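You operate a simulated robot arm through the tools that you are given. There is no shell and no other tool. Be economical: measure what you need, move in short steps, check, and stop when the job is done.

The job below is to be done with a simulated robot arm. You get a single attempt, and the scene is never put back.

## Task
Treat the stain on the white shirt with the stain stick, then scrub it out.
Fine: scrub with the wooden brush, put both back and slide the shirt to the washer side. Set down upright: wooden clothes brush. A coat counts when it lies all over at full strength: go over it till it gets no stronger. What is to be rubbed or washed off counts as gone when no trace of it is left.
Where things are to end (x, y in the base frame): folded shirt within 0.04 m of [0.46, 0.23].

It is judged by the outcome, as a careful person would: the job done as asked, and still so three seconds after it is handed in. It fails if anything else is knocked over, pushed out of place, dropped, spilled or broken. Flat cloth is picked up by pressing the open fingertips on it (5 to 10 N) and closing them slowly along it; thin cloth reads only 2 to 8 mm in the jaws.

## Robot
A 5-joint arm with a two-finger parallel gripper, fixed in place. Base frame: the origin is at the foot of the arm, x ahead of it, y to its left, z up; the work surface is at about z = 0. Lengths are in m, angles in rad, forces in N, time in s.
With the tool pointing down near the work surface it reaches from about 0.26 to 0.6 m from the base axis. Its first joint turns from -1.152 to 1.152 rad. The tool tilts only in the upright plane through the base axis and itself; it spins freely about its own axis. Payload 1.57 kg.
Tool frame: the origin (TCP) lies between the finger pads and is the grasp point; the fingertips stand 0.03 m ahead of it; z points along the fingers, y is the line along which they close. Largest opening 0.08 m; finger width 0.017, thickness 0.012; the body of the gripper, 0.04 by 0.082 m, starts 0.08 m behind the TCP.
Orientation is that of the tool frame in the base frame, as [roll, pitch, yaw] about the fixed x, y, z axes, in that order (R = Rz(yaw) Ry(pitch) Rx(roll)). With the fingers straight down and closing along the base's y, the tool's x points along the base's -x, its y along +y and its z along -z.

## Interface
- The arm moves only by the tool move_arm. Its argument "motion" is a list of rows, each a list of 3 entries, a list of its own where there are three numbers: the shift along the tool's x, y, z in m, then the turn, a rotation vector about the tool's x, y, z in rad, then the opening in per cent of the stroke, from 0 (shut) to 100 (fully open). In form: [[[dx, dy, dz], [rx, ry, rz], gripper], ...]. A call has 1 to 10 rows; each row is the pose to reach, as a shift and turn from the pose commanded when the call began, along the tool's axes at that moment. A row lasts 0.2 s, in which the tool goes at most 0.05 m and 0.15 rad; a call with a longer step from one row to the next is refused whole, and so is a gripper value outside its range. Where a pose cannot be reached the arm comes as near as it can. A force on the tool above 90 N (or 10 N above the force at the start of the call, whichever is more), or a blocked arm, ends the call early, and 0.2 s more pass. Each finger travels about 0.153 m/s and halts on what it meets, pressing with about 27 N; the grip force reading is that of the motor and also rises with nothing between the fingers. The clock runs only during rows and for 0.2 s after the last one: add rows that repeat a pose to give the fingers time. The reply holds the time, the measured pose of the TCP, the force on the tool along the base axes, the opening and the grip force, in the units named above and with some noise, with the torque about the TCP (base axes, N m) and any sound that the robot's microphone picked up.
- Cameras (640 x 400 px; columns grow to the right, rows downward): "scene" is fixed at [0.0304, 0.4126, 0.5192]; the picture's right is [-0.77, -0.64, 0.00], its down [-0.37, 0.44, -0.82] and it looks along [0.52, -0.63, -0.58] (base axes); focal length 234 px, centre (320, 200). "wrist" rides on the gripper at [0.072, -0.007, -0.122] in the tool frame; the picture's right is [0.09, 1.00, 0.00], its down [-0.84, 0.08, -0.54] and it looks along [-0.54, 0.05, 0.84] (tool axes); focal length 238 px, centre (320, 200). There is no depth. A picture from a camera that has moved, and an enlarged one, comes with that camera's place and axes in the base frame and with its lens. The place of the scene camera against the robot may be out by one fixed shift of up to 0.025 m in any direction.
- capture(camera): a new picture of that camera. The clock stands still meanwhile.
- zoom(camera, box): a new picture of the part [left, top, right, bottom] of that camera's present view, enlarged. The clock stands still meanwhile.
- close_job(): hands the job in; it is judged then, once.

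Work in short steps. Places have to be worked out from the pictures, the camera data and where the tool is seen: move nearer, look again, correct. Check each grasp and each placing, and mend what went wrong. You have 120 turns and 84 pictures in all, those below and enlarged ones among them. Open the gripper and draw the arm clear of the work before you hand the job in, unless the task says otherwise; then end with one line.

The tools are called after "Emit:" as name(argument=value, ...) on one line, values as JSON. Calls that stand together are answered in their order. move_arm: Moves the arm, as the interface text tells. Its arguments: {"type":"object","properties":{"motion":{"type":"array"}},"required":["motion"]} The other tools are called the same way: capture (camera) takes a picture; zoom (camera, box) takes an enlarged picture of a part of a camera's view; close_job () hands the job in.

At the start:

```text
time: 0.0
eef_pos: [0.3774, 0.1422, 0.3899]
tcp_rot: [-3.141, 0.001, 3.142]
wrist_force: [0.4, 0.7, -0.2]
moment: [-0.03, -0.01, -0.01]
gripper_width: 0.0801
grasp_force: 0.0
```

scene: 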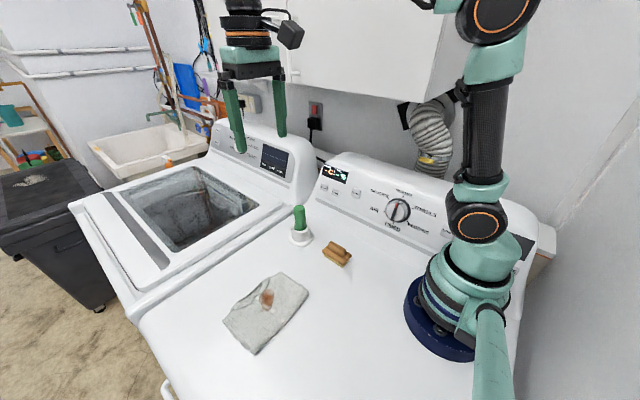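
wrist: 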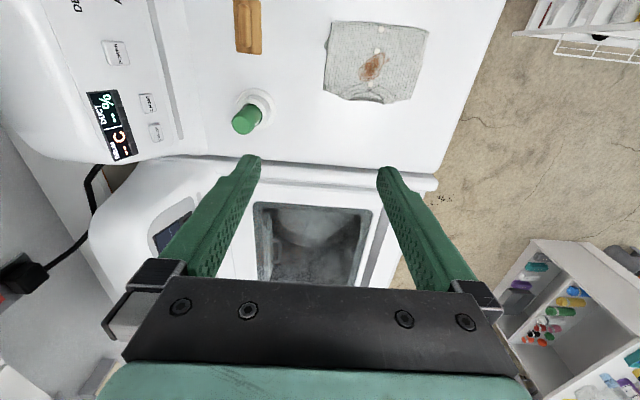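

The wrist view puts the shirt near (0.32, 0.24), the stick in its holder near (0.416, 0.01) and the brush near (0.285, 0.01). I'll zoom in to see details.

Emit:
zoom(camera="scene", box=[270, 190, 370, 280])

Emit:
zoom(camera="wrist", box=[200, 0, 440, 150])

```text
4.44 times, centred on (320, 235) of scene
camera zoom: at [0.0304, 0.4126, 0.5192], right [-0.77, -0.64, 0.0], down [-0.37, 0.44, -0.82], along [0.52, -0.63, -0.58], focal length 1042 px, centre (320, 44)
```

zoom: 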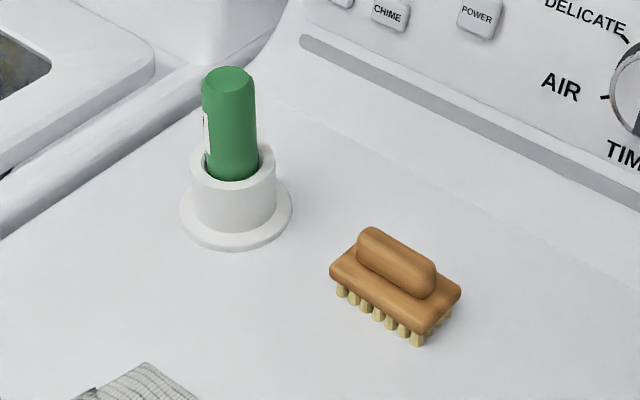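

```text
2.67 times, centred on (320, 75) of wrist
camera zoom: at [0.3053, 0.136, 0.5134], right [-0.09, 1.0, 0.0], down [0.84, 0.08, 0.54], along [0.54, 0.05, -0.84], focal length 636 px, centre (320, 533)
```

zoom: 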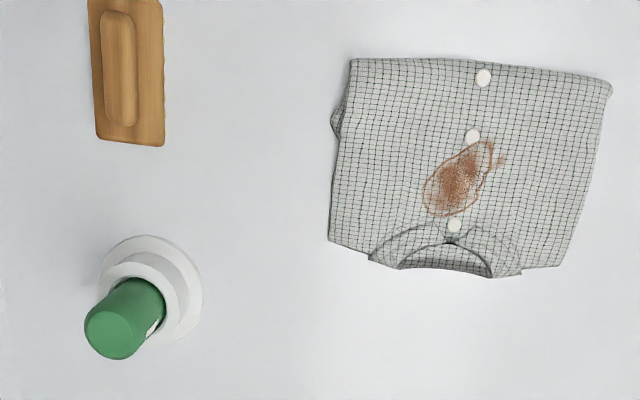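

The stick's top is about z=0.115 at (0.425, 0.017). I'll move above it and look again.

Emit:
move_arm(motion=[[[-0.009, -0.025, 0.028], [0, 0, 0], 100], [[-0.018, -0.05, 0.056], [0, 0, 0], 100], [[-0.028, -0.075, 0.084], [0, 0, 0], 100], [[-0.037, -0.1, 0.112], [0, 0, 0], 100], [[-0.047, -0.126, 0.14], [0, 0, 0], 100]])

Emit:
capture(camera="wrist")

```text
time: 1.2
eef_pos: [0.4241, 0.016, 0.2485]
tcp_rot: [3.141, 0.002, 3.142]
wrist_force: [0.3, 0.5, 0.0]
moment: [-0.01, 0.0, 0.02]
gripper_width: 0.0799
grasp_force: 0.0
```

```text
79 pictures are left
camera wrist: at [0.352, 0.0095, 0.3723], right [-0.09, 1.0, 0.0], down [0.84, 0.08, 0.54], along [0.54, 0.05, -0.84], focal length 238 px, centre (320, 200)
```

wrist: 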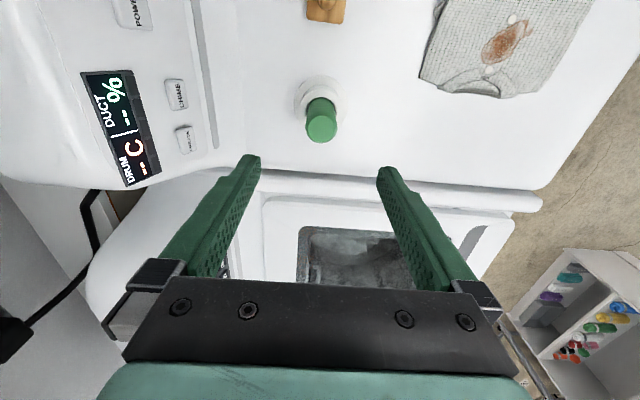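

Stick centred in y ≈0.0175. I'll descend with open fingers straddling it and check x alignment.

Emit:
move_arm(motion=[[[0, 0.001, 0.04], [0, 0, 0], 100], [[0, 0.0015, 0.08], [0, 0, 0], 100], [[0, 0.0015, 0.1], [0, 0, 0], 100], [[0, 0.0015, 0.12], [0, 0, 0], 100]])

Emit:
capture(camera="wrist")

Emit:
zoom(camera="scene", box=[240, 140, 360, 260])

```text
time: 2.2
eef_pos: [0.4221, 0.0173, 0.1293]
tcp_rot: [3.141, 0.001, -3.141]
wrist_force: [0.5, -0.1, -0.2]
moment: [-0.02, 0.0, 0.0]
gripper_width: 0.0802
grasp_force: 0.1
```

```text
78 pictures are left
camera wrist: at [0.3515, 0.0115, 0.2537], right [-0.09, 1.0, 0.0], down [0.84, 0.08, 0.54], along [0.54, 0.05, -0.84], focal length 238 px, centre (320, 200)
```

wrist: 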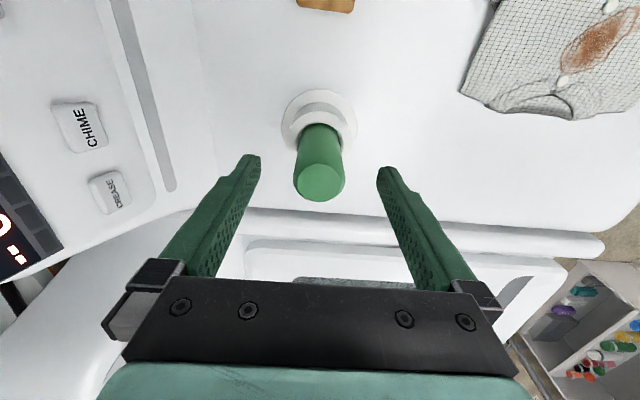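

```text
3.33 times, centred on (300, 200) of scene
camera zoom: at [0.0304, 0.4126, 0.5192], right [-0.77, -0.64, 0.0], down [-0.37, 0.44, -0.82], along [0.52, -0.63, -0.58], focal length 782 px, centre (387, 200)
```

zoom: 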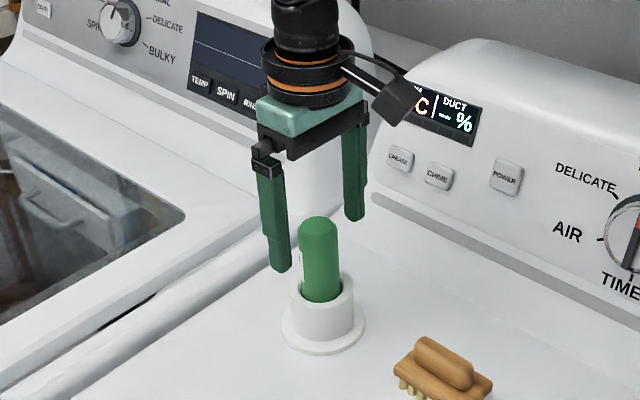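

Triangulated: stick axis (0.425, 0.018), top z 0.115, holder rim ~0.043. Descend to TCP z≈0.088 and close.

Emit:
move_arm(motion=[[[-0.003, 0.0005, 0.02], [0, 0, 0], 100], [[-0.003, 0.0005, 0.041], [0, 0, 0], 100], [[-0.003, 0.0005, 0.041], [0, 0, 0], 60], [[-0.003, 0.0005, 0.041], [0, 0, 0], 40], [[-0.003, 0.0005, 0.041], [0, 0, 0], 20], [[-0.003, 0.0005, 0.041], [0, 0, 0], 10], [[-0.003, 0.0005, 0.041], [0, 0, 0], 0]])

```text
time: 3.8
eef_pos: [0.4262, 0.0194, 0.0881]
tcp_rot: [3.141, -0.001, -3.14]
wrist_force: [-0.4, -1.0, -1.1]
moment: [0.03, 0.0, -0.01]
gripper_width: 0.0329
grasp_force: 26.7
```

Gripped at 33 mm. Lift straight up by 0.1 and look.

Emit:
move_arm(motion=[[[0, 0, -0.02], [0, 0, 0], 0], [[0, 0, -0.05], [0, 0, 0], 0], [[0, 0, -0.08], [0, 0, 0], 0], [[0, 0, -0.11], [0, 0, 0], 0]])

Emit:
zoom(camera="scene", box=[240, 140, 360, 260])

Emit:
capture(camera="wrist")

```text
time: 4.8
eef_pos: [0.4273, 0.0189, 0.1997]
tcp_rot: [3.141, -0.001, 3.141]
wrist_force: [-0.8, 0.3, -0.2]
moment: [-0.05, 0.01, -0.01]
gripper_width: 0.0331
grasp_force: 26.8
```

```text
3.33 times, centred on (300, 200) of scene
camera zoom: at [0.0304, 0.4126, 0.5192], right [-0.77, -0.64, 0.0], down [-0.37, 0.44, -0.82], along [0.52, -0.63, -0.58], focal length 782 px, centre (387, 200)
```

zoom: 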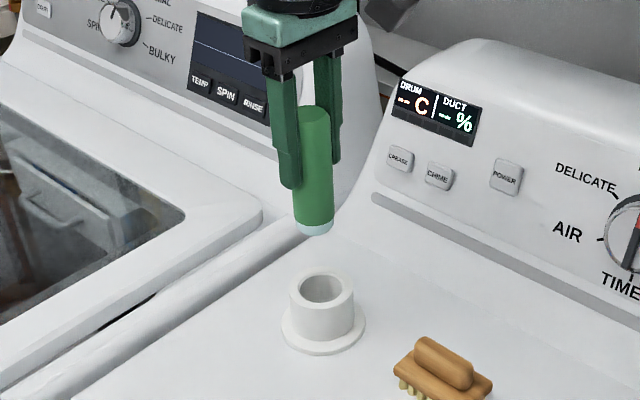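

```text
75 pictures are left
camera wrist: at [0.3555, 0.0122, 0.3237], right [-0.09, 1.0, 0.0], down [0.84, 0.08, 0.54], along [0.54, 0.05, -0.84], focal length 238 px, centre (320, 200)
```

wrist: 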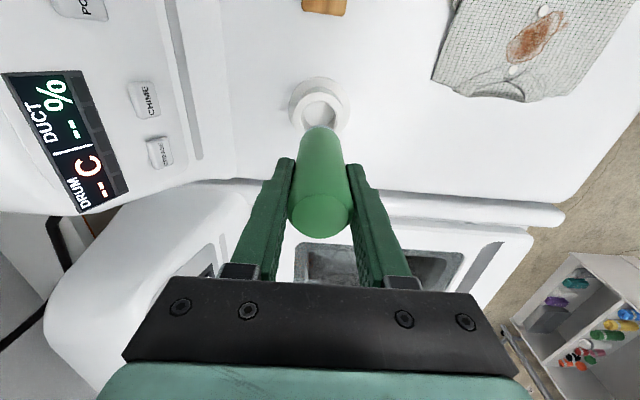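

Stick is out, pale tip down, about 0.083 below the TCP. Move toward the shirt at this height, with the camera above the stain.

Emit:
move_arm(motion=[[[0.007, 0.043, 0], [0, 0, 0], 0], [[0.014, 0.086, 0], [0, 0, 0], 0], [[0.021, 0.129, 0], [0, 0, 0], 0], [[0.028, 0.172, 0], [0, 0, 0], 0], [[0.037, 0.216, 0], [0, 0, 0], 0]])

Emit:
capture(camera="wrist")

Emit:
zoom(camera="scene", box=[200, 160, 360, 360])

```text
time: 6.0
eef_pos: [0.389, 0.2351, 0.1984]
tcp_rot: [-3.141, 0.001, 3.14]
wrist_force: [0.3, 0.2, -0.6]
moment: [-0.01, 0.01, 0.02]
gripper_width: 0.0328
grasp_force: 26.7
```

```text
74 pictures are left
camera wrist: at [0.3183, 0.2283, 0.3226], right [-0.09, 1.0, 0.0], down [0.84, 0.08, 0.54], along [0.54, 0.05, -0.84], focal length 238 px, centre (320, 200)
```

wrist: 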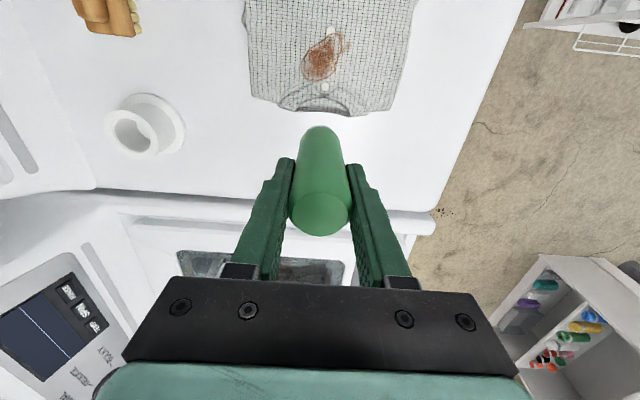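

```text
2.00 times, centred on (280, 260) of scene
camera zoom: at [0.0305, 0.4126, 0.5191], right [-0.77, -0.64, 0.0], down [-0.37, 0.44, -0.82], along [0.52, -0.63, -0.58], focal length 469 px, centre (400, 80)
```

zoom: 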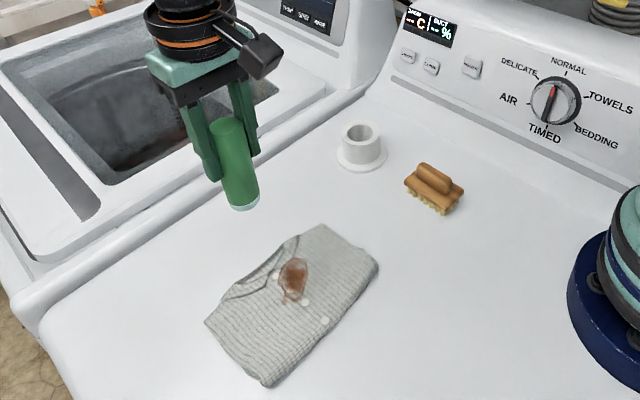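

Stain spans x 0.304–0.352, y 0.209–0.260. Position over its centre and go down to about 1 cm above expected contact.

Emit:
move_arm(motion=[[[0.03, 0, 0.03], [0, 0, 0], 0], [[0.062, 0, 0.05], [0, 0, 0], 0], [[0.062, 0, 0.075], [0, 0, 0], 0], [[0.062, 0, 0.09], [0, 0, 0], 0]])

Emit:
zoom(camera="scene", box=[210, 220, 330, 370])

Emit:
capture(camera="wrist")

```text
time: 7.0
eef_pos: [0.3297, 0.2352, 0.1101]
tcp_rot: [-3.141, 0.0, 3.14]
wrist_force: [-5.3, -2.5, 15.6]
moment: [-0.13, 0.33, -0.11]
gripper_width: 0.0333
grasp_force: 26.6
```

```text
2.67 times, centred on (270, 295) of scene
camera zoom: at [0.0304, 0.4125, 0.5192], right [-0.77, -0.64, 0.0], down [-0.37, 0.44, -0.82], along [0.52, -0.63, -0.58], focal length 625 px, centre (453, -53)
```

zoom: 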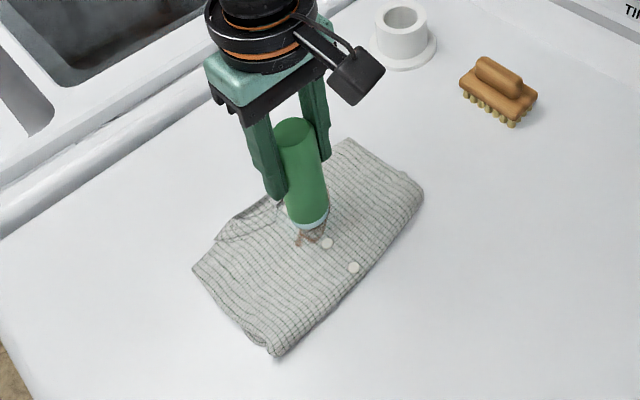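

```text
71 pictures are left
camera wrist: at [0.2571, 0.2278, 0.2328], right [-0.09, 1.0, 0.0], down [0.84, 0.08, 0.54], along [0.54, 0.05, -0.84], focal length 238 px, centre (320, 200)
```

wrist: 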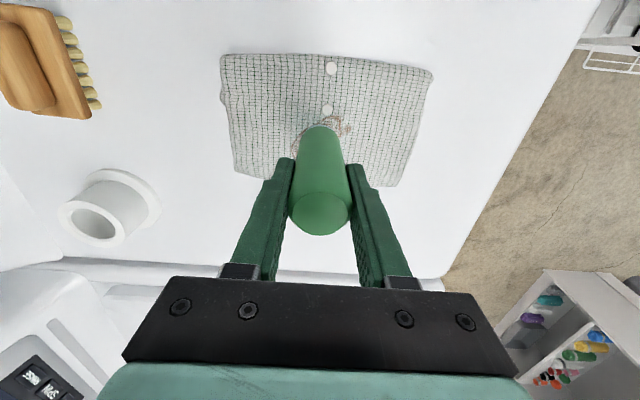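

Contact already (15 N), so the shirt is ~2 cm thick. Lift slightly until force is light.

Emit:
move_arm(motion=[[[0, 0, -0.001], [0, 0, 0], 0], [[0, 0, -0.002], [0, 0, 0], 0], [[0, 0, -0.002], [0, 0, 0], 0]])

```text
time: 7.8
eef_pos: [0.3287, 0.2341, 0.1105]
tcp_rot: [3.14, 0.0, 3.141]
wrist_force: [-0.1, 0.1, -1.3]
moment: [-0.02, -0.02, 0.02]
gripper_width: 0.033
grasp_force: 27.5
```

Contact is near this height. Press about 1 mm and make a first stroke along x through the centre, checking force.

Emit:
move_arm(motion=[[[0, 0.0, 0.0012], [0, 0, 0], 0], [[0.013, 0.0, 0.0012], [0, 0, 0], 0], [[0.026, 0.0, 0.0012], [0, 0, 0], 0], [[0.013, 0.0, 0.0012], [0, 0, 0], 0], [[0, 0.0, 0.0012], [0, 0, 0], 0], [[-0.012, 0.0, 0.0012], [0, 0, 0], 0], [[-0.024, 0.0, 0.0012], [0, 0, 0], 0]])

Emit:
zoom(camera="scene", box=[210, 250, 330, 370])

```text
time: 9.4
eef_pos: [0.3509, 0.2353, 0.1101]
tcp_rot: [-3.141, 0.0, -3.141]
wrist_force: [0.2, -0.2, -0.6]
moment: [0.02, 0.01, -0.03]
gripper_width: 0.0329
grasp_force: 27.3
```

```text
3.33 times, centred on (270, 310) of scene
camera zoom: at [0.0304, 0.4126, 0.5191], right [-0.77, -0.64, 0.0], down [-0.37, 0.44, -0.82], along [0.52, -0.63, -0.58], focal length 782 px, centre (487, -167)
```

zoom: 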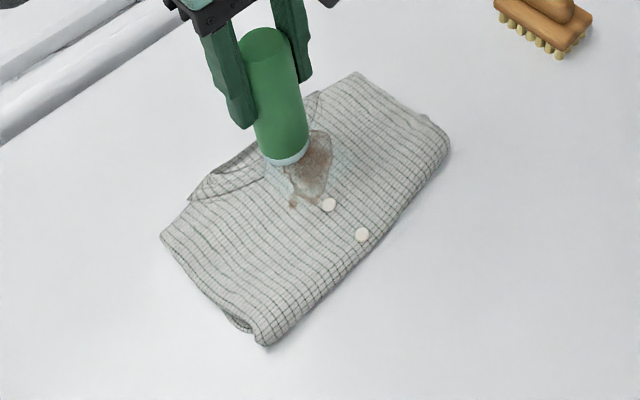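

A faint bluish film appears. Press 1 mm more and raster the lower-y half.

Emit:
move_arm(motion=[[[0, 0, 0.0012], [0, 0, 0], 0], [[0.025, 0, 0.0012], [0, 0, 0], 0], [[0.052, 0, 0.0012], [0, 0, 0], 0], [[0.05, -0.012, 0.0012], [0, 0, 0], 0], [[0.025, -0.012, 0.0012], [0, 0, 0], 0], [[0, -0.012, 0.0012], [0, 0, 0], 0], [[0, -0.024, 0.0012], [0, 0, 0], 0], [[0.025, -0.024, 0.0012], [0, 0, 0], 0], [[0.04, -0.024, 0.0012], [0, 0, 0], 0]])

```text
time: 11.4
eef_pos: [0.3116, 0.2089, 0.1085]
tcp_rot: [-3.141, -0.001, 3.141]
wrist_force: [-0.3, -0.4, -0.5]
moment: [-0.03, 0.0, -0.02]
gripper_width: 0.0329
grasp_force: 27.2
```

Still no force at this spot; lower another 1.5 mm and go back over the pass.

Emit:
move_arm(motion=[[[0, 0, 0.0015], [0, 0, 0], 0], [[-0.02, 0, 0.0015], [0, 0, 0], 0], [[-0.04, 0, 0.0015], [0, 0, 0], 0], [[-0.04, 0.012, 0.0015], [0, 0, 0], 0], [[-0.015, 0.012, 0.0015], [0, 0, 0], 0], [[0.012, 0.012, 0.0015], [0, 0, 0], 0], [[0.012, 0.024, 0.0015], [0, 0, 0], 0], [[-0.015, 0.024, 0.0015], [0, 0, 0], 0], [[-0.04, 0.024, 0.0015], [0, 0, 0], 0]])

Emit:
zoom(camera="scene", box=[210, 250, 330, 370])

```text
time: 13.4
eef_pos: [0.3521, 0.2349, 0.1068]
tcp_rot: [-3.14, -0.002, 3.141]
wrist_force: [0.8, 0.1, -0.8]
moment: [0.0, 0.04, 0.01]
gripper_width: 0.0331
grasp_force: 26.3
```

```text
3.33 times, centred on (270, 310) of scene
camera zoom: at [0.0304, 0.4126, 0.5191], right [-0.77, -0.64, 0.0], down [-0.37, 0.44, -0.82], along [0.52, -0.63, -0.58], focal length 782 px, centre (487, -167)
```

zoom: 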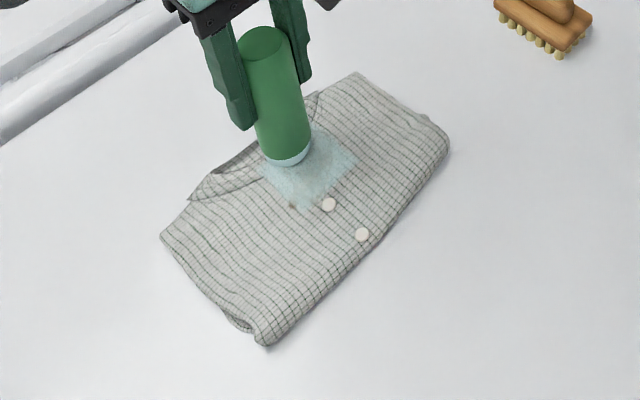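

The coat builds well. Now the higher-y half, at the same height.

Emit:
move_arm(motion=[[[0, 0.012, 0], [0, 0, 0], 0], [[0.025, 0.012, 0], [0, 0, 0], 0], [[0.054, 0.012, 0], [0, 0, 0], 0], [[0.054, 0.024, 0], [0, 0, 0], 0], [[0.027, 0.024, 0], [0, 0, 0], 0], [[0.01, 0.024, 0], [0, 0, 0], 0], [[0.03, 0.03, 0], [0, 0, 0], 0], [[0.054, 0.03, 0], [0, 0, 0], 0], [[0.054, 0.012, 0], [0, 0, 0], 0], [[0.054, 0.0, 0], [0, 0, 0], 0]])

Emit:
zoom(camera="scene", box=[210, 250, 330, 370])

```text
time: 15.6
eef_pos: [0.2994, 0.2344, 0.1066]
tcp_rot: [-3.141, -0.001, -3.141]
wrist_force: [-0.8, 0.0, 0.3]
moment: [0.03, 0.01, 0.0]
gripper_width: 0.0333
grasp_force: 26.6
```

```text
3.33 times, centred on (270, 310) of scene
camera zoom: at [0.0304, 0.4126, 0.5192], right [-0.77, -0.64, 0.0], down [-0.37, 0.44, -0.82], along [0.52, -0.63, -0.58], focal length 782 px, centre (487, -167)
```

zoom: 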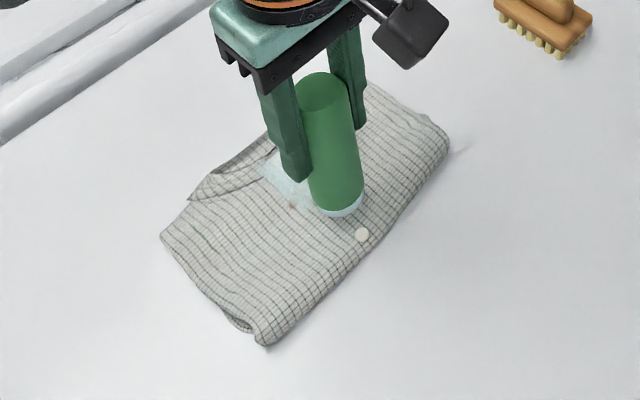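

Lift and step aside to inspect the coat.

Emit:
move_arm(motion=[[[-0.02, 0, -0.03], [0, 0, 0], 0], [[-0.05, 0, -0.06], [0, 0, 0], 0], [[-0.09, 0, -0.085], [0, 0, 0], 0]])

Emit:
zoom(camera="wrist", box=[220, 0, 420, 125])

Emit:
zoom(camera="scene", box=[230, 270, 310, 340])

```text
time: 16.4
eef_pos: [0.3879, 0.2358, 0.192]
tcp_rot: [-3.141, 0.0, -3.141]
wrist_force: [-0.2, -0.1, -0.5]
moment: [-0.02, 0.03, 0.01]
gripper_width: 0.0331
grasp_force: 27.0
```

```text
3.20 times, centred on (320, 62) of wrist
camera zoom: at [0.3162, 0.2287, 0.3155], right [-0.09, 1.0, 0.0], down [0.84, 0.08, 0.54], along [0.54, 0.05, -0.84], focal length 763 px, centre (320, 640)
```

zoom: 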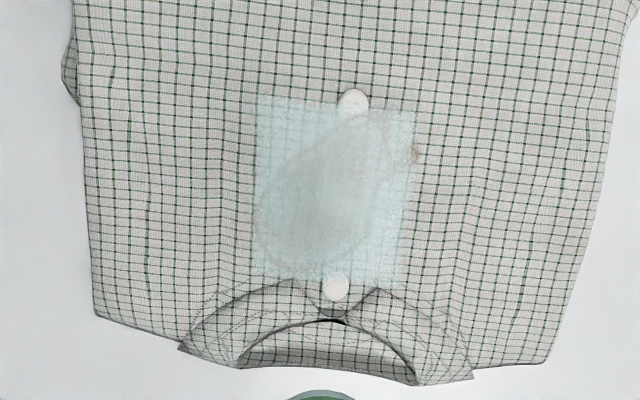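

```text
5.71 times, centred on (270, 305) of scene
camera zoom: at [0.0304, 0.4126, 0.5191], right [-0.77, -0.64, 0.0], down [-0.37, 0.44, -0.82], along [0.52, -0.63, -0.58], focal length 1340 px, centre (606, -400)
```

zoom: 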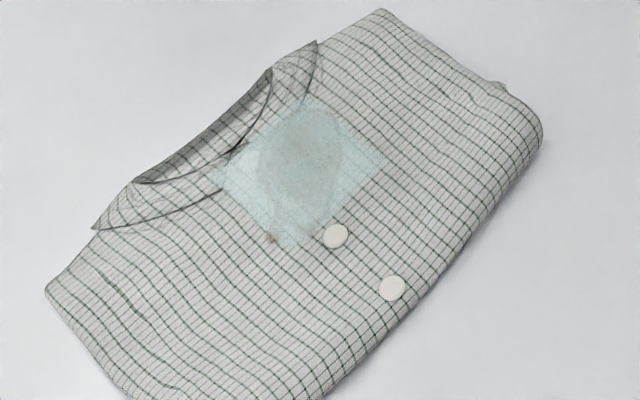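

The coat patch spans x 0.302–0.354, y 0.209–0.260, weaker at its high-y edge with a speck at (0.315, 0.258). Go back for second passes, starting at that edge, slightly lower.

Emit:
move_arm(motion=[[[0.037, 0.02, 0.03], [0, 0, 0], 0], [[0.037, 0.028, 0.07], [0, 0, 0], 0], [[0.037, 0.028, 0.0855], [0, 0, 0], 0], [[0.037, 0.028, 0.087], [0, 0, 0], 0], [[0.037, 0.028, 0.087], [0, 0, 0], 0]])

```text
refused: row 1 steps farther than a row can; nothing moved
```

Step was 2 mm too long; split it.

Emit:
move_arm(motion=[[[0.037, 0.014, 0.01], [0, 0, 0], 0], [[0.037, 0.028, 0.05], [0, 0, 0], 0], [[0.037, 0.028, 0.08], [0, 0, 0], 0], [[0.037, 0.028, 0.0855], [0, 0, 0], 0], [[0.037, 0.028, 0.087], [0, 0, 0], 0], [[0.037, 0.028, 0.087], [0, 0, 0], 0]])

```text
time: 17.8
eef_pos: [0.3511, 0.2618, 0.1058]
tcp_rot: [-3.141, 0.0, -3.141]
wrist_force: [-5.5, -3.8, 17.4]
moment: [-0.29, 0.25, -0.06]
gripper_width: 0.0332
grasp_force: 26.7
```

17 N here, a bit much; ease by 1 mm and raster from the high-y edge downward.

Emit:
move_arm(motion=[[[0, 0, -0.001], [0, 0, 0], 0], [[0.025, 0, -0.001], [0, 0, 0], 0], [[0.05, 0, -0.001], [0, 0, 0], 0], [[0.05, -0.01, -0.001], [0, 0, 0], 0], [[0.025, -0.01, -0.001], [0, 0, 0], 0], [[0, -0.01, -0.001], [0, 0, 0], 0], [[0, -0.02, -0.001], [0, 0, 0], 0], [[0.025, -0.02, -0.001], [0, 0, 0], 0], [[0.05, -0.02, -0.001], [0, 0, 0], 0]])

Emit:
zoom(camera="scene", box=[210, 250, 330, 370])

```text
time: 19.8
eef_pos: [0.3011, 0.242, 0.107]
tcp_rot: [-3.141, -0.002, 3.141]
wrist_force: [0.5, 0.4, 0.8]
moment: [-0.02, -0.04, -0.02]
gripper_width: 0.0334
grasp_force: 27.1
```

```text
3.33 times, centred on (270, 310) of scene
camera zoom: at [0.0305, 0.4126, 0.5192], right [-0.77, -0.64, 0.0], down [-0.37, 0.44, -0.82], along [0.52, -0.63, -0.58], focal length 782 px, centre (487, -167)
```

zoom: 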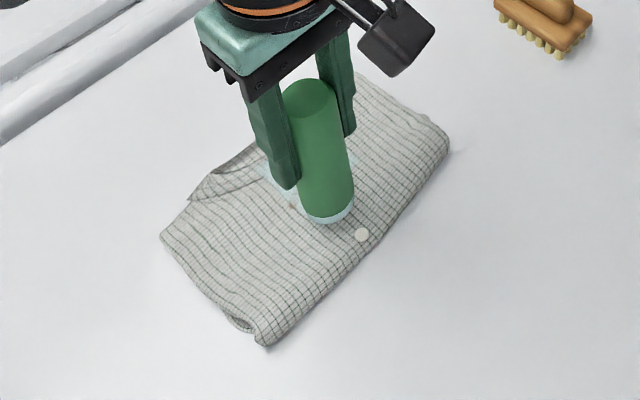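

Lower 1 mm and continue toward low y.

Emit:
move_arm(motion=[[[0, -0.01, 0.001], [0, 0, 0], 0], [[-0.025, -0.01, 0.001], [0, 0, 0], 0], [[-0.052, -0.01, 0.001], [0, 0, 0], 0], [[-0.052, -0.02, 0.001], [0, 0, 0], 0], [[-0.025, -0.02, 0.001], [0, 0, 0], 0], [[0, -0.02, 0.001], [0, 0, 0], 0], [[0, -0.03, 0.001], [0, 0, 0], 0], [[-0.025, -0.03, 0.001], [0, 0, 0], 0], [[-0.052, -0.03, 0.001], [0, 0, 0], 0]])

Emit:
zoom(camera="scene", box=[210, 250, 330, 370])

```text
time: 21.8
eef_pos: [0.3532, 0.2123, 0.1064]
tcp_rot: [-3.141, 0.0, -3.141]
wrist_force: [-7.1, 0.9, 16.5]
moment: [0.07, 0.45, 0.02]
gripper_width: 0.033
grasp_force: 26.5
```

```text
3.33 times, centred on (270, 310) of scene
camera zoom: at [0.0303, 0.4126, 0.5192], right [-0.77, -0.64, 0.0], down [-0.37, 0.44, -0.82], along [0.52, -0.63, -0.58], focal length 782 px, centre (487, -167)
```

zoom: 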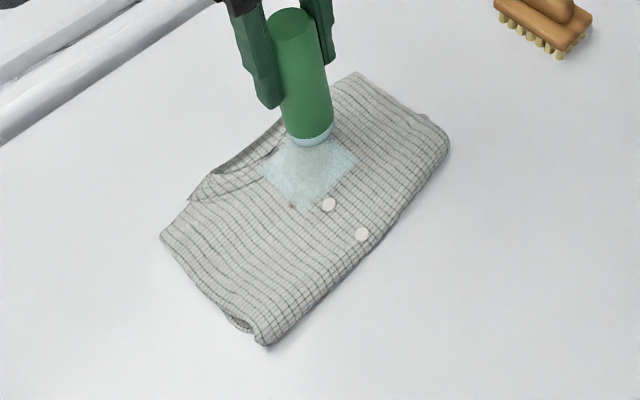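

Add cross strokes along y at this height.

Emit:
move_arm(motion=[[[0, 0.025, 0], [0, 0, 0], 0], [[0, 0.052, 0], [0, 0, 0], 0], [[0.012, 0.052, 0], [0, 0, 0], 0], [[0.012, 0.025, 0], [0, 0, 0], 0], [[0.012, -0.003, 0], [0, 0, 0], 0], [[0.025, -0.003, 0], [0, 0, 0], 0], [[0.025, 0.025, 0], [0, 0, 0], 0], [[0.025, 0.053, 0], [0, 0, 0], 0], [[0.036, 0.053, 0], [0, 0, 0], 0], [[0.036, 0.03, 0], [0, 0, 0], 0]])

Emit:
move_arm(motion=[[[0, 0, 0], [0, 0, 0], 0], [[0, -0.033, 0], [0, 0, 0], 0], [[0.014, -0.033, 0], [0, 0, 0], 0], [[0.014, 0, 0], [0, 0, 0], 0], [[0.014, 0.024, 0], [0, 0, 0], 0], [[0.0, 0.026, 0], [0, 0, 0], 0], [[-0.025, 0.026, 0], [0, 0, 0], 0], [[-0.02, 0.02, -0.025], [0, 0, 0], 0], [[-0.03, 0, -0.06], [0, 0, 0], 0], [[-0.055, 0, -0.085], [0, 0, 0], 0]])

Emit:
zoom(camera="wrist", box=[220, 0, 420, 125])

```text
time: 24.0
eef_pos: [0.3179, 0.2426, 0.1054]
tcp_rot: [-3.141, 0.0, 3.142]
wrist_force: [-0.1, 0.0, -0.9]
moment: [0.0, -0.01, -0.01]
gripper_width: 0.033
grasp_force: 27.0
```

```text
time: 26.2
eef_pos: [0.3731, 0.2412, 0.1902]
tcp_rot: [-3.142, -0.001, -3.141]
wrist_force: [0.7, -0.1, -0.9]
moment: [-0.01, 0.01, 0.0]
gripper_width: 0.0329
grasp_force: 27.0
```

```text
3.20 times, centred on (320, 62) of wrist
camera zoom: at [0.3008, 0.2345, 0.314], right [-0.09, 1.0, 0.0], down [0.84, 0.08, 0.54], along [0.54, 0.05, -0.84], focal length 763 px, centre (320, 640)
```

zoom: 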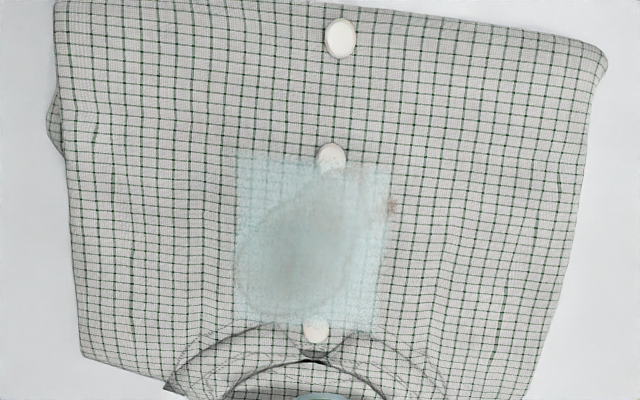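

Looks uniform except slightly thin at the edges. One more full raster, then compare strength.

Emit:
move_arm(motion=[[[0.021, 0.025, 0.03], [0, 0, 0], 0], [[0.021, 0.025, 0.065], [0, 0, 0], 0], [[0.021, 0.025, 0.0848], [0, 0, 0], 0], [[0.046, 0.025, 0.0848], [0, 0, 0], 0], [[0.072, 0.025, 0.0848], [0, 0, 0], 0], [[0.072, 0.015, 0.0848], [0, 0, 0], 0], [[0.046, 0.015, 0.0848], [0, 0, 0], 0], [[0.02, 0.015, 0.0848], [0, 0, 0], 0], [[0.02, 0.005, 0.0848], [0, 0, 0], 0], [[0.046, 0.005, 0.0848], [0, 0, 0], 0]])

Emit:
move_arm(motion=[[[0.026, 0, 0], [0, 0, 0], 0], [[0.026, -0.01, 0], [0, 0, 0], 0], [[0, -0.01, 0], [0, 0, 0], 0], [[-0.028, -0.01, 0], [0, 0, 0], 0], [[-0.028, -0.022, 0], [0, 0, 0], 0], [[0, -0.022, 0], [0, 0, 0], 0], [[0.028, -0.022, 0], [0, 0, 0], 0], [[0.028, -0.034, 0], [0, 0, 0], 0], [[0, -0.034, 0], [0, 0, 0], 0], [[-0.028, -0.034, 0], [0, 0, 0], 0]])

Emit:
move_arm(motion=[[[0, 0.01, -0.03], [0, 0, 0], 0], [[-0.015, 0.026, -0.06], [0, 0, 0], 0], [[-0.023, 0.036, -0.085], [0, 0, 0], 0]])

Emit:
zoom(camera="wrist", box=[220, 0, 420, 125])

```text
time: 28.4
eef_pos: [0.3253, 0.2485, 0.1044]
tcp_rot: [-3.141, -0.002, 3.141]
wrist_force: [0.8, -0.6, 4.1]
moment: [-0.03, -0.25, -0.02]
gripper_width: 0.0327
grasp_force: 26.5
```

```text
time: 30.6
eef_pos: [0.3541, 0.213, 0.1052]
tcp_rot: [3.141, 0.002, -3.142]
wrist_force: [0.4, -0.2, -0.8]
moment: [-0.02, 0.02, 0.01]
gripper_width: 0.0329
grasp_force: 27.0
```

```text
time: 31.4
eef_pos: [0.3768, 0.2494, 0.1946]
tcp_rot: [-3.141, 0.0, 3.141]
wrist_force: [0.3, -0.2, -0.4]
moment: [0.01, 0.02, -0.01]
gripper_width: 0.0329
grasp_force: 26.6
```

```text
3.20 times, centred on (320, 62) of wrist
camera zoom: at [0.3058, 0.2427, 0.3166], right [-0.09, 1.0, 0.0], down [0.84, 0.08, 0.54], along [0.54, 0.05, -0.84], focal length 763 px, centre (320, 640)
```

zoom: 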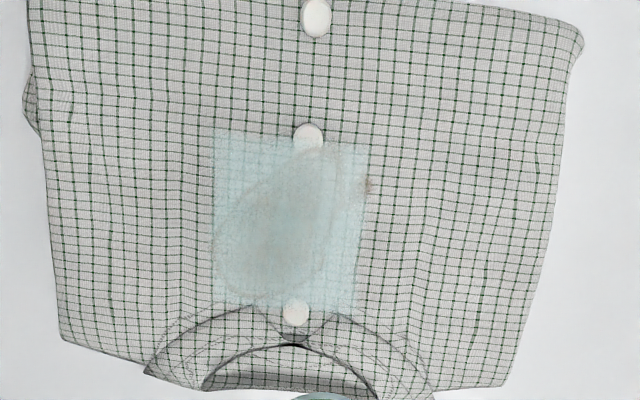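

The coat is even and no stronger than before. Carry the stick back above the holder.

Emit:
move_arm(motion=[[[-0.0098, -0.046, -0.005], [0, 0, 0], 0], [[-0.0196, -0.092, -0.005], [0, 0, 0], 0], [[-0.0294, -0.138, -0.005], [0, 0, 0], 0], [[-0.0392, -0.184, -0.005], [0, 0, 0], 0], [[-0.0494, -0.2302, -0.005], [0, 0, 0], 0]])

Emit:
zoom(camera="scene", box=[240, 140, 360, 260])

Emit:
zoom(camera="wrist", box=[240, 50, 400, 250])

```text
time: 32.6
eef_pos: [0.4264, 0.0193, 0.1971]
tcp_rot: [-3.141, 0.0, 3.141]
wrist_force: [0.4, -0.3, -0.5]
moment: [0.02, -0.04, 0.02]
gripper_width: 0.0332
grasp_force: 26.9
```

```text
3.33 times, centred on (300, 200) of scene
camera zoom: at [0.0304, 0.4126, 0.5192], right [-0.77, -0.64, 0.0], down [-0.37, 0.44, -0.82], along [0.52, -0.63, -0.58], focal length 782 px, centre (387, 200)
```

zoom: 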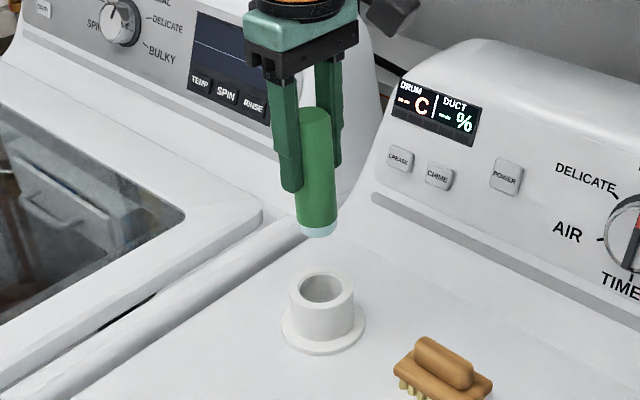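

```text
2.00 times, centred on (320, 150) of wrist
camera zoom: at [0.3547, 0.0122, 0.3203], right [-0.09, 1.0, 0.0], down [0.84, 0.08, 0.54], along [0.54, 0.05, -0.84], focal length 477 px, centre (320, 300)
```

zoom: 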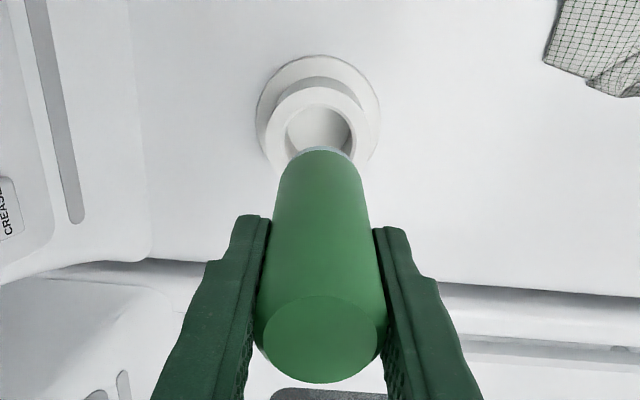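

Stick tilted a hair (tip ~3 mm toward -x); shift +2 mm in x and lower in steps into the holder.

Emit:
move_arm(motion=[[[-0.002, 0, 0.03], [0, 0, 0], 0], [[-0.002, 0, 0.055], [0, 0, 0], 0], [[-0.002, 0, 0.07], [0, 0, 0], 0], [[-0.002, 0, 0.08], [0, 0, 0], 0], [[-0.002, 0, 0.09], [0, 0, 0], 0]])

Emit:
zoom(camera="scene", box=[240, 140, 360, 260])

```text
time: 33.8
eef_pos: [0.429, 0.0205, 0.1047]
tcp_rot: [3.14, 0.0, 3.14]
wrist_force: [0.4, -0.2, -1.9]
moment: [-0.02, 0.01, 0.01]
gripper_width: 0.033
grasp_force: 26.9
```

```text
3.33 times, centred on (300, 200) of scene
camera zoom: at [0.0304, 0.4126, 0.5192], right [-0.77, -0.64, 0.0], down [-0.37, 0.44, -0.82], along [0.52, -0.63, -0.58], focal length 782 px, centre (387, 200)
```

zoom: 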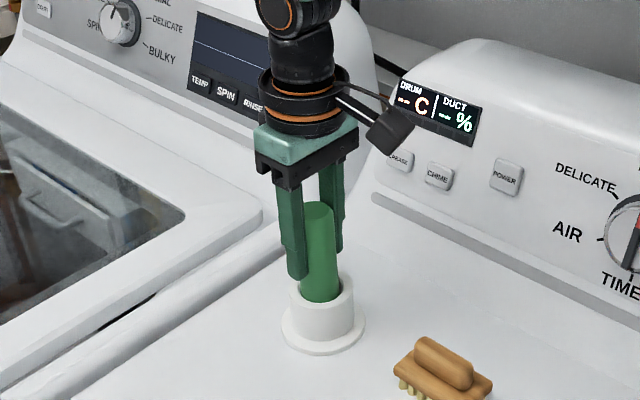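

It's in the holder. Lower further gently until it bottoms.

Emit:
move_arm(motion=[[[0.002, -0.001, 0.006], [0, 0, 0], 0], [[0.002, -0.001, 0.01], [0, 0, 0], 0], [[0.002, -0.001, 0.013], [0, 0, 0], 0], [[0.002, -0.001, 0.016], [0, 0, 0], 0], [[0.002, -0.001, 0.018], [0, 0, 0], 0]])

```text
time: 35.0
eef_pos: [0.4278, 0.0196, 0.0886]
tcp_rot: [3.141, 0.001, -3.141]
wrist_force: [-6.0, -0.8, 20.0]
moment: [-0.05, 0.16, -0.03]
gripper_width: 0.0332
grasp_force: 26.9
```

Bottomed. Ease up 1.5 mm, open slowly and rise.

Emit:
move_arm(motion=[[[0, 0, -0.0017], [0, 0, 0], 0], [[0, 0, -0.0017], [0, 0, 0], 45], [[0, 0, -0.0017], [0, 0, 0], 60], [[0, 0, -0.0017], [0, 0, 0], 100], [[0, 0, -0.0017], [0, 0, 0], 100], [[0, 0, -0.03], [0, 0, 0], 100], [[0, 0, -0.07], [0, 0, 0], 100], [[0, 0, -0.115], [0, 0, 0], 100]])

Emit:
zoom(camera="scene", box=[240, 140, 360, 260])

```text
time: 36.8
eef_pos: [0.4275, 0.0187, 0.2013]
tcp_rot: [-3.142, 0.0, -3.141]
wrist_force: [-0.3, 0.5, -0.6]
moment: [0.0, 0.01, 0.0]
gripper_width: 0.0801
grasp_force: 0.0
```

```text
3.33 times, centred on (300, 200) of scene
camera zoom: at [0.0304, 0.4126, 0.5192], right [-0.77, -0.64, 0.0], down [-0.37, 0.44, -0.82], along [0.52, -0.63, -0.58], focal length 782 px, centre (387, 200)
```

zoom: 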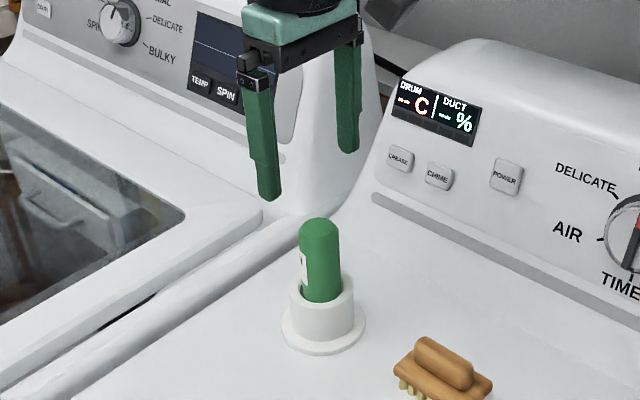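

Stick is back in place. Move toward the brush to view it from above.

Emit:
move_arm(motion=[[[0.03, -0.002, -0.01], [0, 0, 0], 100], [[0.055, -0.004, -0.02], [0, 0, 0], 100], [[0.0775, -0.004, -0.03], [0, 0, 0], 100]])

Emit:
zoom(camera="wrist", box=[220, 0, 420, 125])

Emit:
zoom(camera="scene", box=[300, 225, 370, 280])

```text
time: 37.6
eef_pos: [0.3479, 0.0139, 0.2312]
tcp_rot: [-3.14, -0.001, 3.141]
wrist_force: [1.1, 0.7, -1.0]
moment: [0.03, -0.04, -0.04]
gripper_width: 0.0801
grasp_force: 0.0
```

```text
3.20 times, centred on (320, 62) of wrist
camera zoom: at [0.2769, 0.0071, 0.3549], right [-0.09, 1.0, 0.0], down [0.84, 0.08, 0.54], along [0.54, 0.05, -0.84], focal length 763 px, centre (320, 640)
```

zoom: 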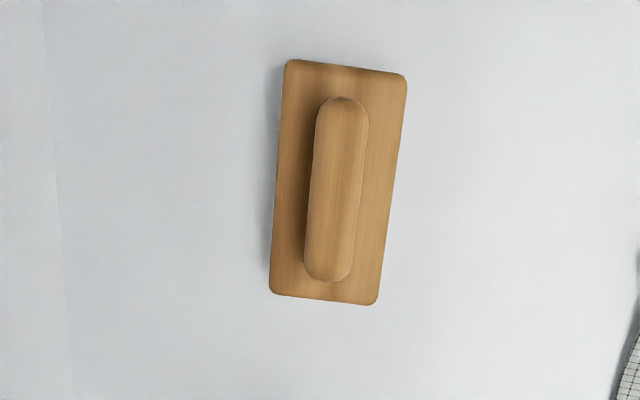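

```text
7.27 times, centred on (335, 252) of scene
camera zoom: at [0.0305, 0.4126, 0.5192], right [-0.77, -0.64, 0.0], down [-0.37, 0.44, -0.82], along [0.52, -0.63, -0.58], focal length 1706 px, centre (211, -182)
```

zoom: 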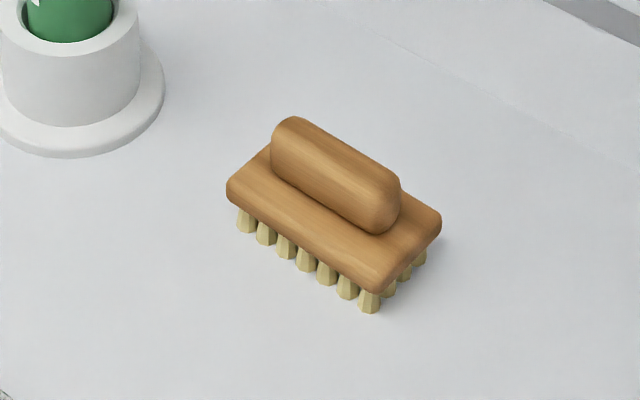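

Brush is aligned with x, handle centre ≈(0.289, 0.0135), handle top z≈0.045. Move above it at z=0.11.

Emit:
move_arm(motion=[[[0.03, 0, 0.03], [0, 0, 0], 100], [[0.058, 0, 0.065], [0, 0, 0], 100], [[0.058, 0, 0.1], [0, 0, 0], 100], [[0.058, 0, 0.135], [0, 0, 0], 100], [[0.058, 0, 0.155], [0, 0, 0], 70]])

Emit:
zoom(camera="wrist", box=[220, 50, 420, 250])

Emit:
zoom(camera="scene", box=[290, 200, 390, 280])

```text
time: 38.8
eef_pos: [0.291, 0.0152, 0.0778]
tcp_rot: [-3.141, 0.001, 3.141]
wrist_force: [-0.4, 0.5, -0.4]
moment: [-0.01, -0.01, 0.01]
gripper_width: 0.0559
grasp_force: 0.0
```

```text
2.00 times, centred on (320, 150) of wrist
camera zoom: at [0.2191, 0.0085, 0.2014], right [-0.09, 1.0, 0.0], down [0.84, 0.08, 0.54], along [0.54, 0.05, -0.84], focal length 477 px, centre (320, 300)
```

zoom: 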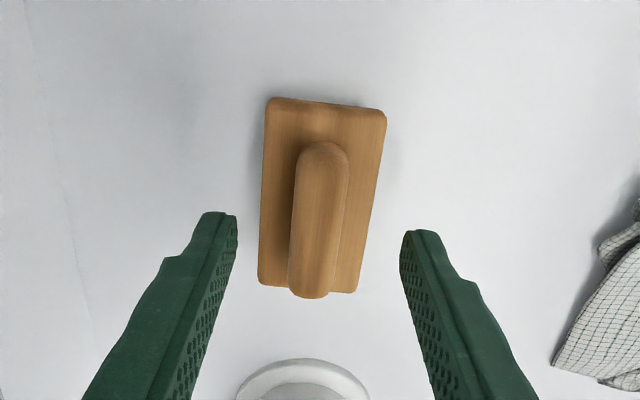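

```text
5.00 times, centred on (340, 240) of scene
camera zoom: at [0.0304, 0.4126, 0.5192], right [-0.77, -0.64, 0.0], down [-0.37, 0.44, -0.82], along [0.52, -0.63, -0.58], focal length 1173 px, centre (220, 0)
```

zoom: 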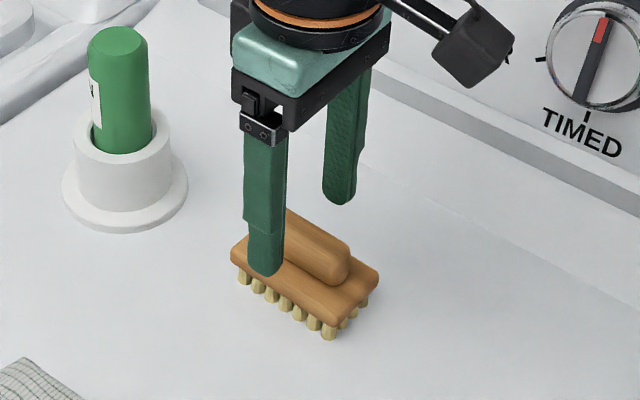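

Handle top z≈0.042, plate top ≈0.0225. Descend to TCP 0.056 (tips just over the plate) and close slowly.

Emit:
move_arm(motion=[[[0.002, -0.0005, 0.012], [0, 0, 0], 70], [[0.002, -0.0005, 0.0215], [0, 0, 0], 70], [[0.002, -0.0005, 0.0215], [0, 0, 0], 45], [[0.002, -0.0005, 0.0215], [0, 0, 0], 30], [[0.002, -0.0005, 0.0215], [0, 0, 0], 18], [[0.002, -0.0005, 0.0215], [0, 0, 0], 0], [[0.002, -0.0005, 0.0215], [0, 0, 0], 0]])

Emit:
zoom(camera="scene", box=[290, 200, 390, 280])

```text
time: 40.4
eef_pos: [0.29, 0.0156, 0.0556]
tcp_rot: [3.141, 0.0, -3.142]
wrist_force: [1.9, 0.3, 15.0]
moment: [-0.01, -0.12, -0.12]
gripper_width: 0.0175
grasp_force: 26.8
```

```text
5.00 times, centred on (340, 240) of scene
camera zoom: at [0.0304, 0.4126, 0.5192], right [-0.77, -0.64, 0.0], down [-0.37, 0.44, -0.82], along [0.52, -0.63, -0.58], focal length 1173 px, centre (220, 0)
```

zoom: 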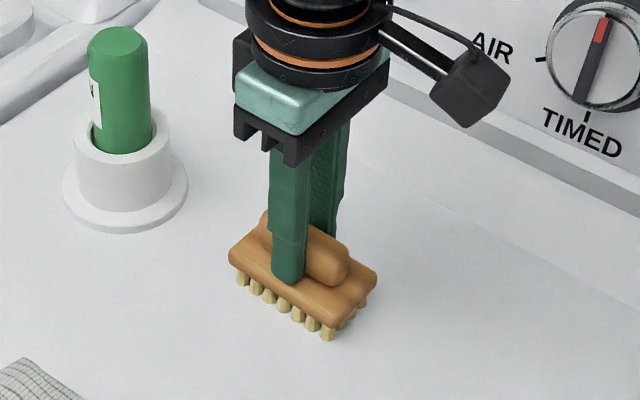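

Gripped at 17.5 mm with tips on the plate. Lift and check.

Emit:
move_arm(motion=[[[0, 0, -0.02], [0, 0, 0], 0], [[0, 0, -0.05], [0, 0, 0], 0], [[0, 0, -0.09], [0, 0, 0], 0]])

Emit:
zoom(camera="scene", box=[280, 160, 400, 280])

```text
time: 41.2
eef_pos: [0.2875, 0.0145, 0.146]
tcp_rot: [3.141, -0.002, -3.142]
wrist_force: [-1.2, -0.1, -0.7]
moment: [-0.01, 0.04, -0.03]
gripper_width: 0.0171
grasp_force: 26.8
```

```text
3.33 times, centred on (340, 220) of scene
camera zoom: at [0.0304, 0.4126, 0.5192], right [-0.77, -0.64, 0.0], down [-0.37, 0.44, -0.82], along [0.52, -0.63, -0.58], focal length 782 px, centre (253, 133)
```

zoom: 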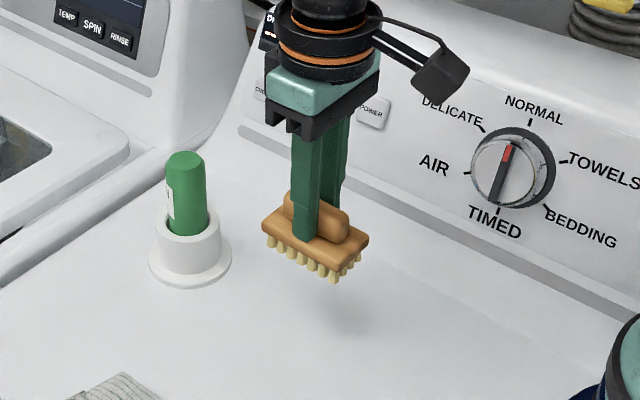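

Brush held level. Carry it over the stain.

Emit:
move_arm(motion=[[[-0.008, 0.044, 0], [0, 0, 0], 0], [[-0.016, 0.088, 0], [0, 0, 0], 0], [[-0.024, 0.132, 0], [0, 0, 0], 0], [[-0.032, 0.176, 0], [0, 0, 0], 0], [[-0.04, 0.221, 0], [0, 0, 0], 0], [[-0.04, 0.221, 0.03], [0, 0, 0], 0], [[-0.04, 0.221, 0.055], [0, 0, 0], 0], [[-0.04, 0.221, 0.062], [0, 0, 0], 0]])

Emit:
zoom(camera="scene", box=[210, 250, 330, 370])

```text
time: 43.0
eef_pos: [0.3295, 0.2348, 0.0841]
tcp_rot: [-3.141, 0.002, 3.141]
wrist_force: [-0.6, 0.2, -0.5]
moment: [0.02, 0.03, -0.01]
gripper_width: 0.0171
grasp_force: 26.8
```

```text
3.33 times, centred on (270, 310) of scene
camera zoom: at [0.0304, 0.4126, 0.5191], right [-0.77, -0.64, 0.0], down [-0.37, 0.44, -0.82], along [0.52, -0.63, -0.58], focal length 782 px, centre (487, -167)
```

zoom: 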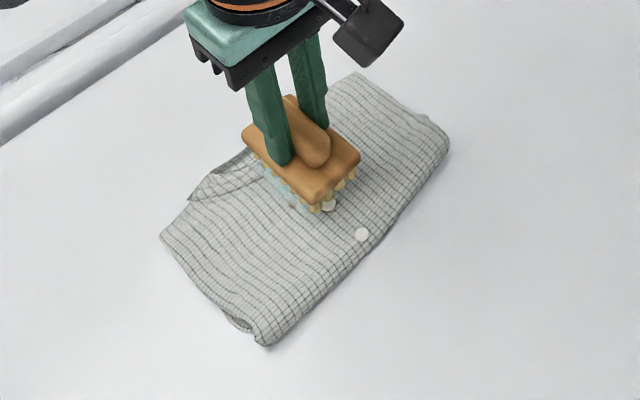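

Just above the cloth; lower in 1.5 mm steps to light contact.

Emit:
move_arm(motion=[[[0, 0, 0.002], [0, 0, 0], 0], [[0, 0, 0.0035], [0, 0, 0], 0], [[0, 0, 0.005], [0, 0, 0], 0], [[0, 0, 0.005], [0, 0, 0], 0]])

```text
time: 44.0
eef_pos: [0.3296, 0.2363, 0.079]
tcp_rot: [3.141, 0.0, 3.141]
wrist_force: [-5.3, -2.4, 19.2]
moment: [-0.13, 0.12, -0.01]
gripper_width: 0.017
grasp_force: 26.5
```

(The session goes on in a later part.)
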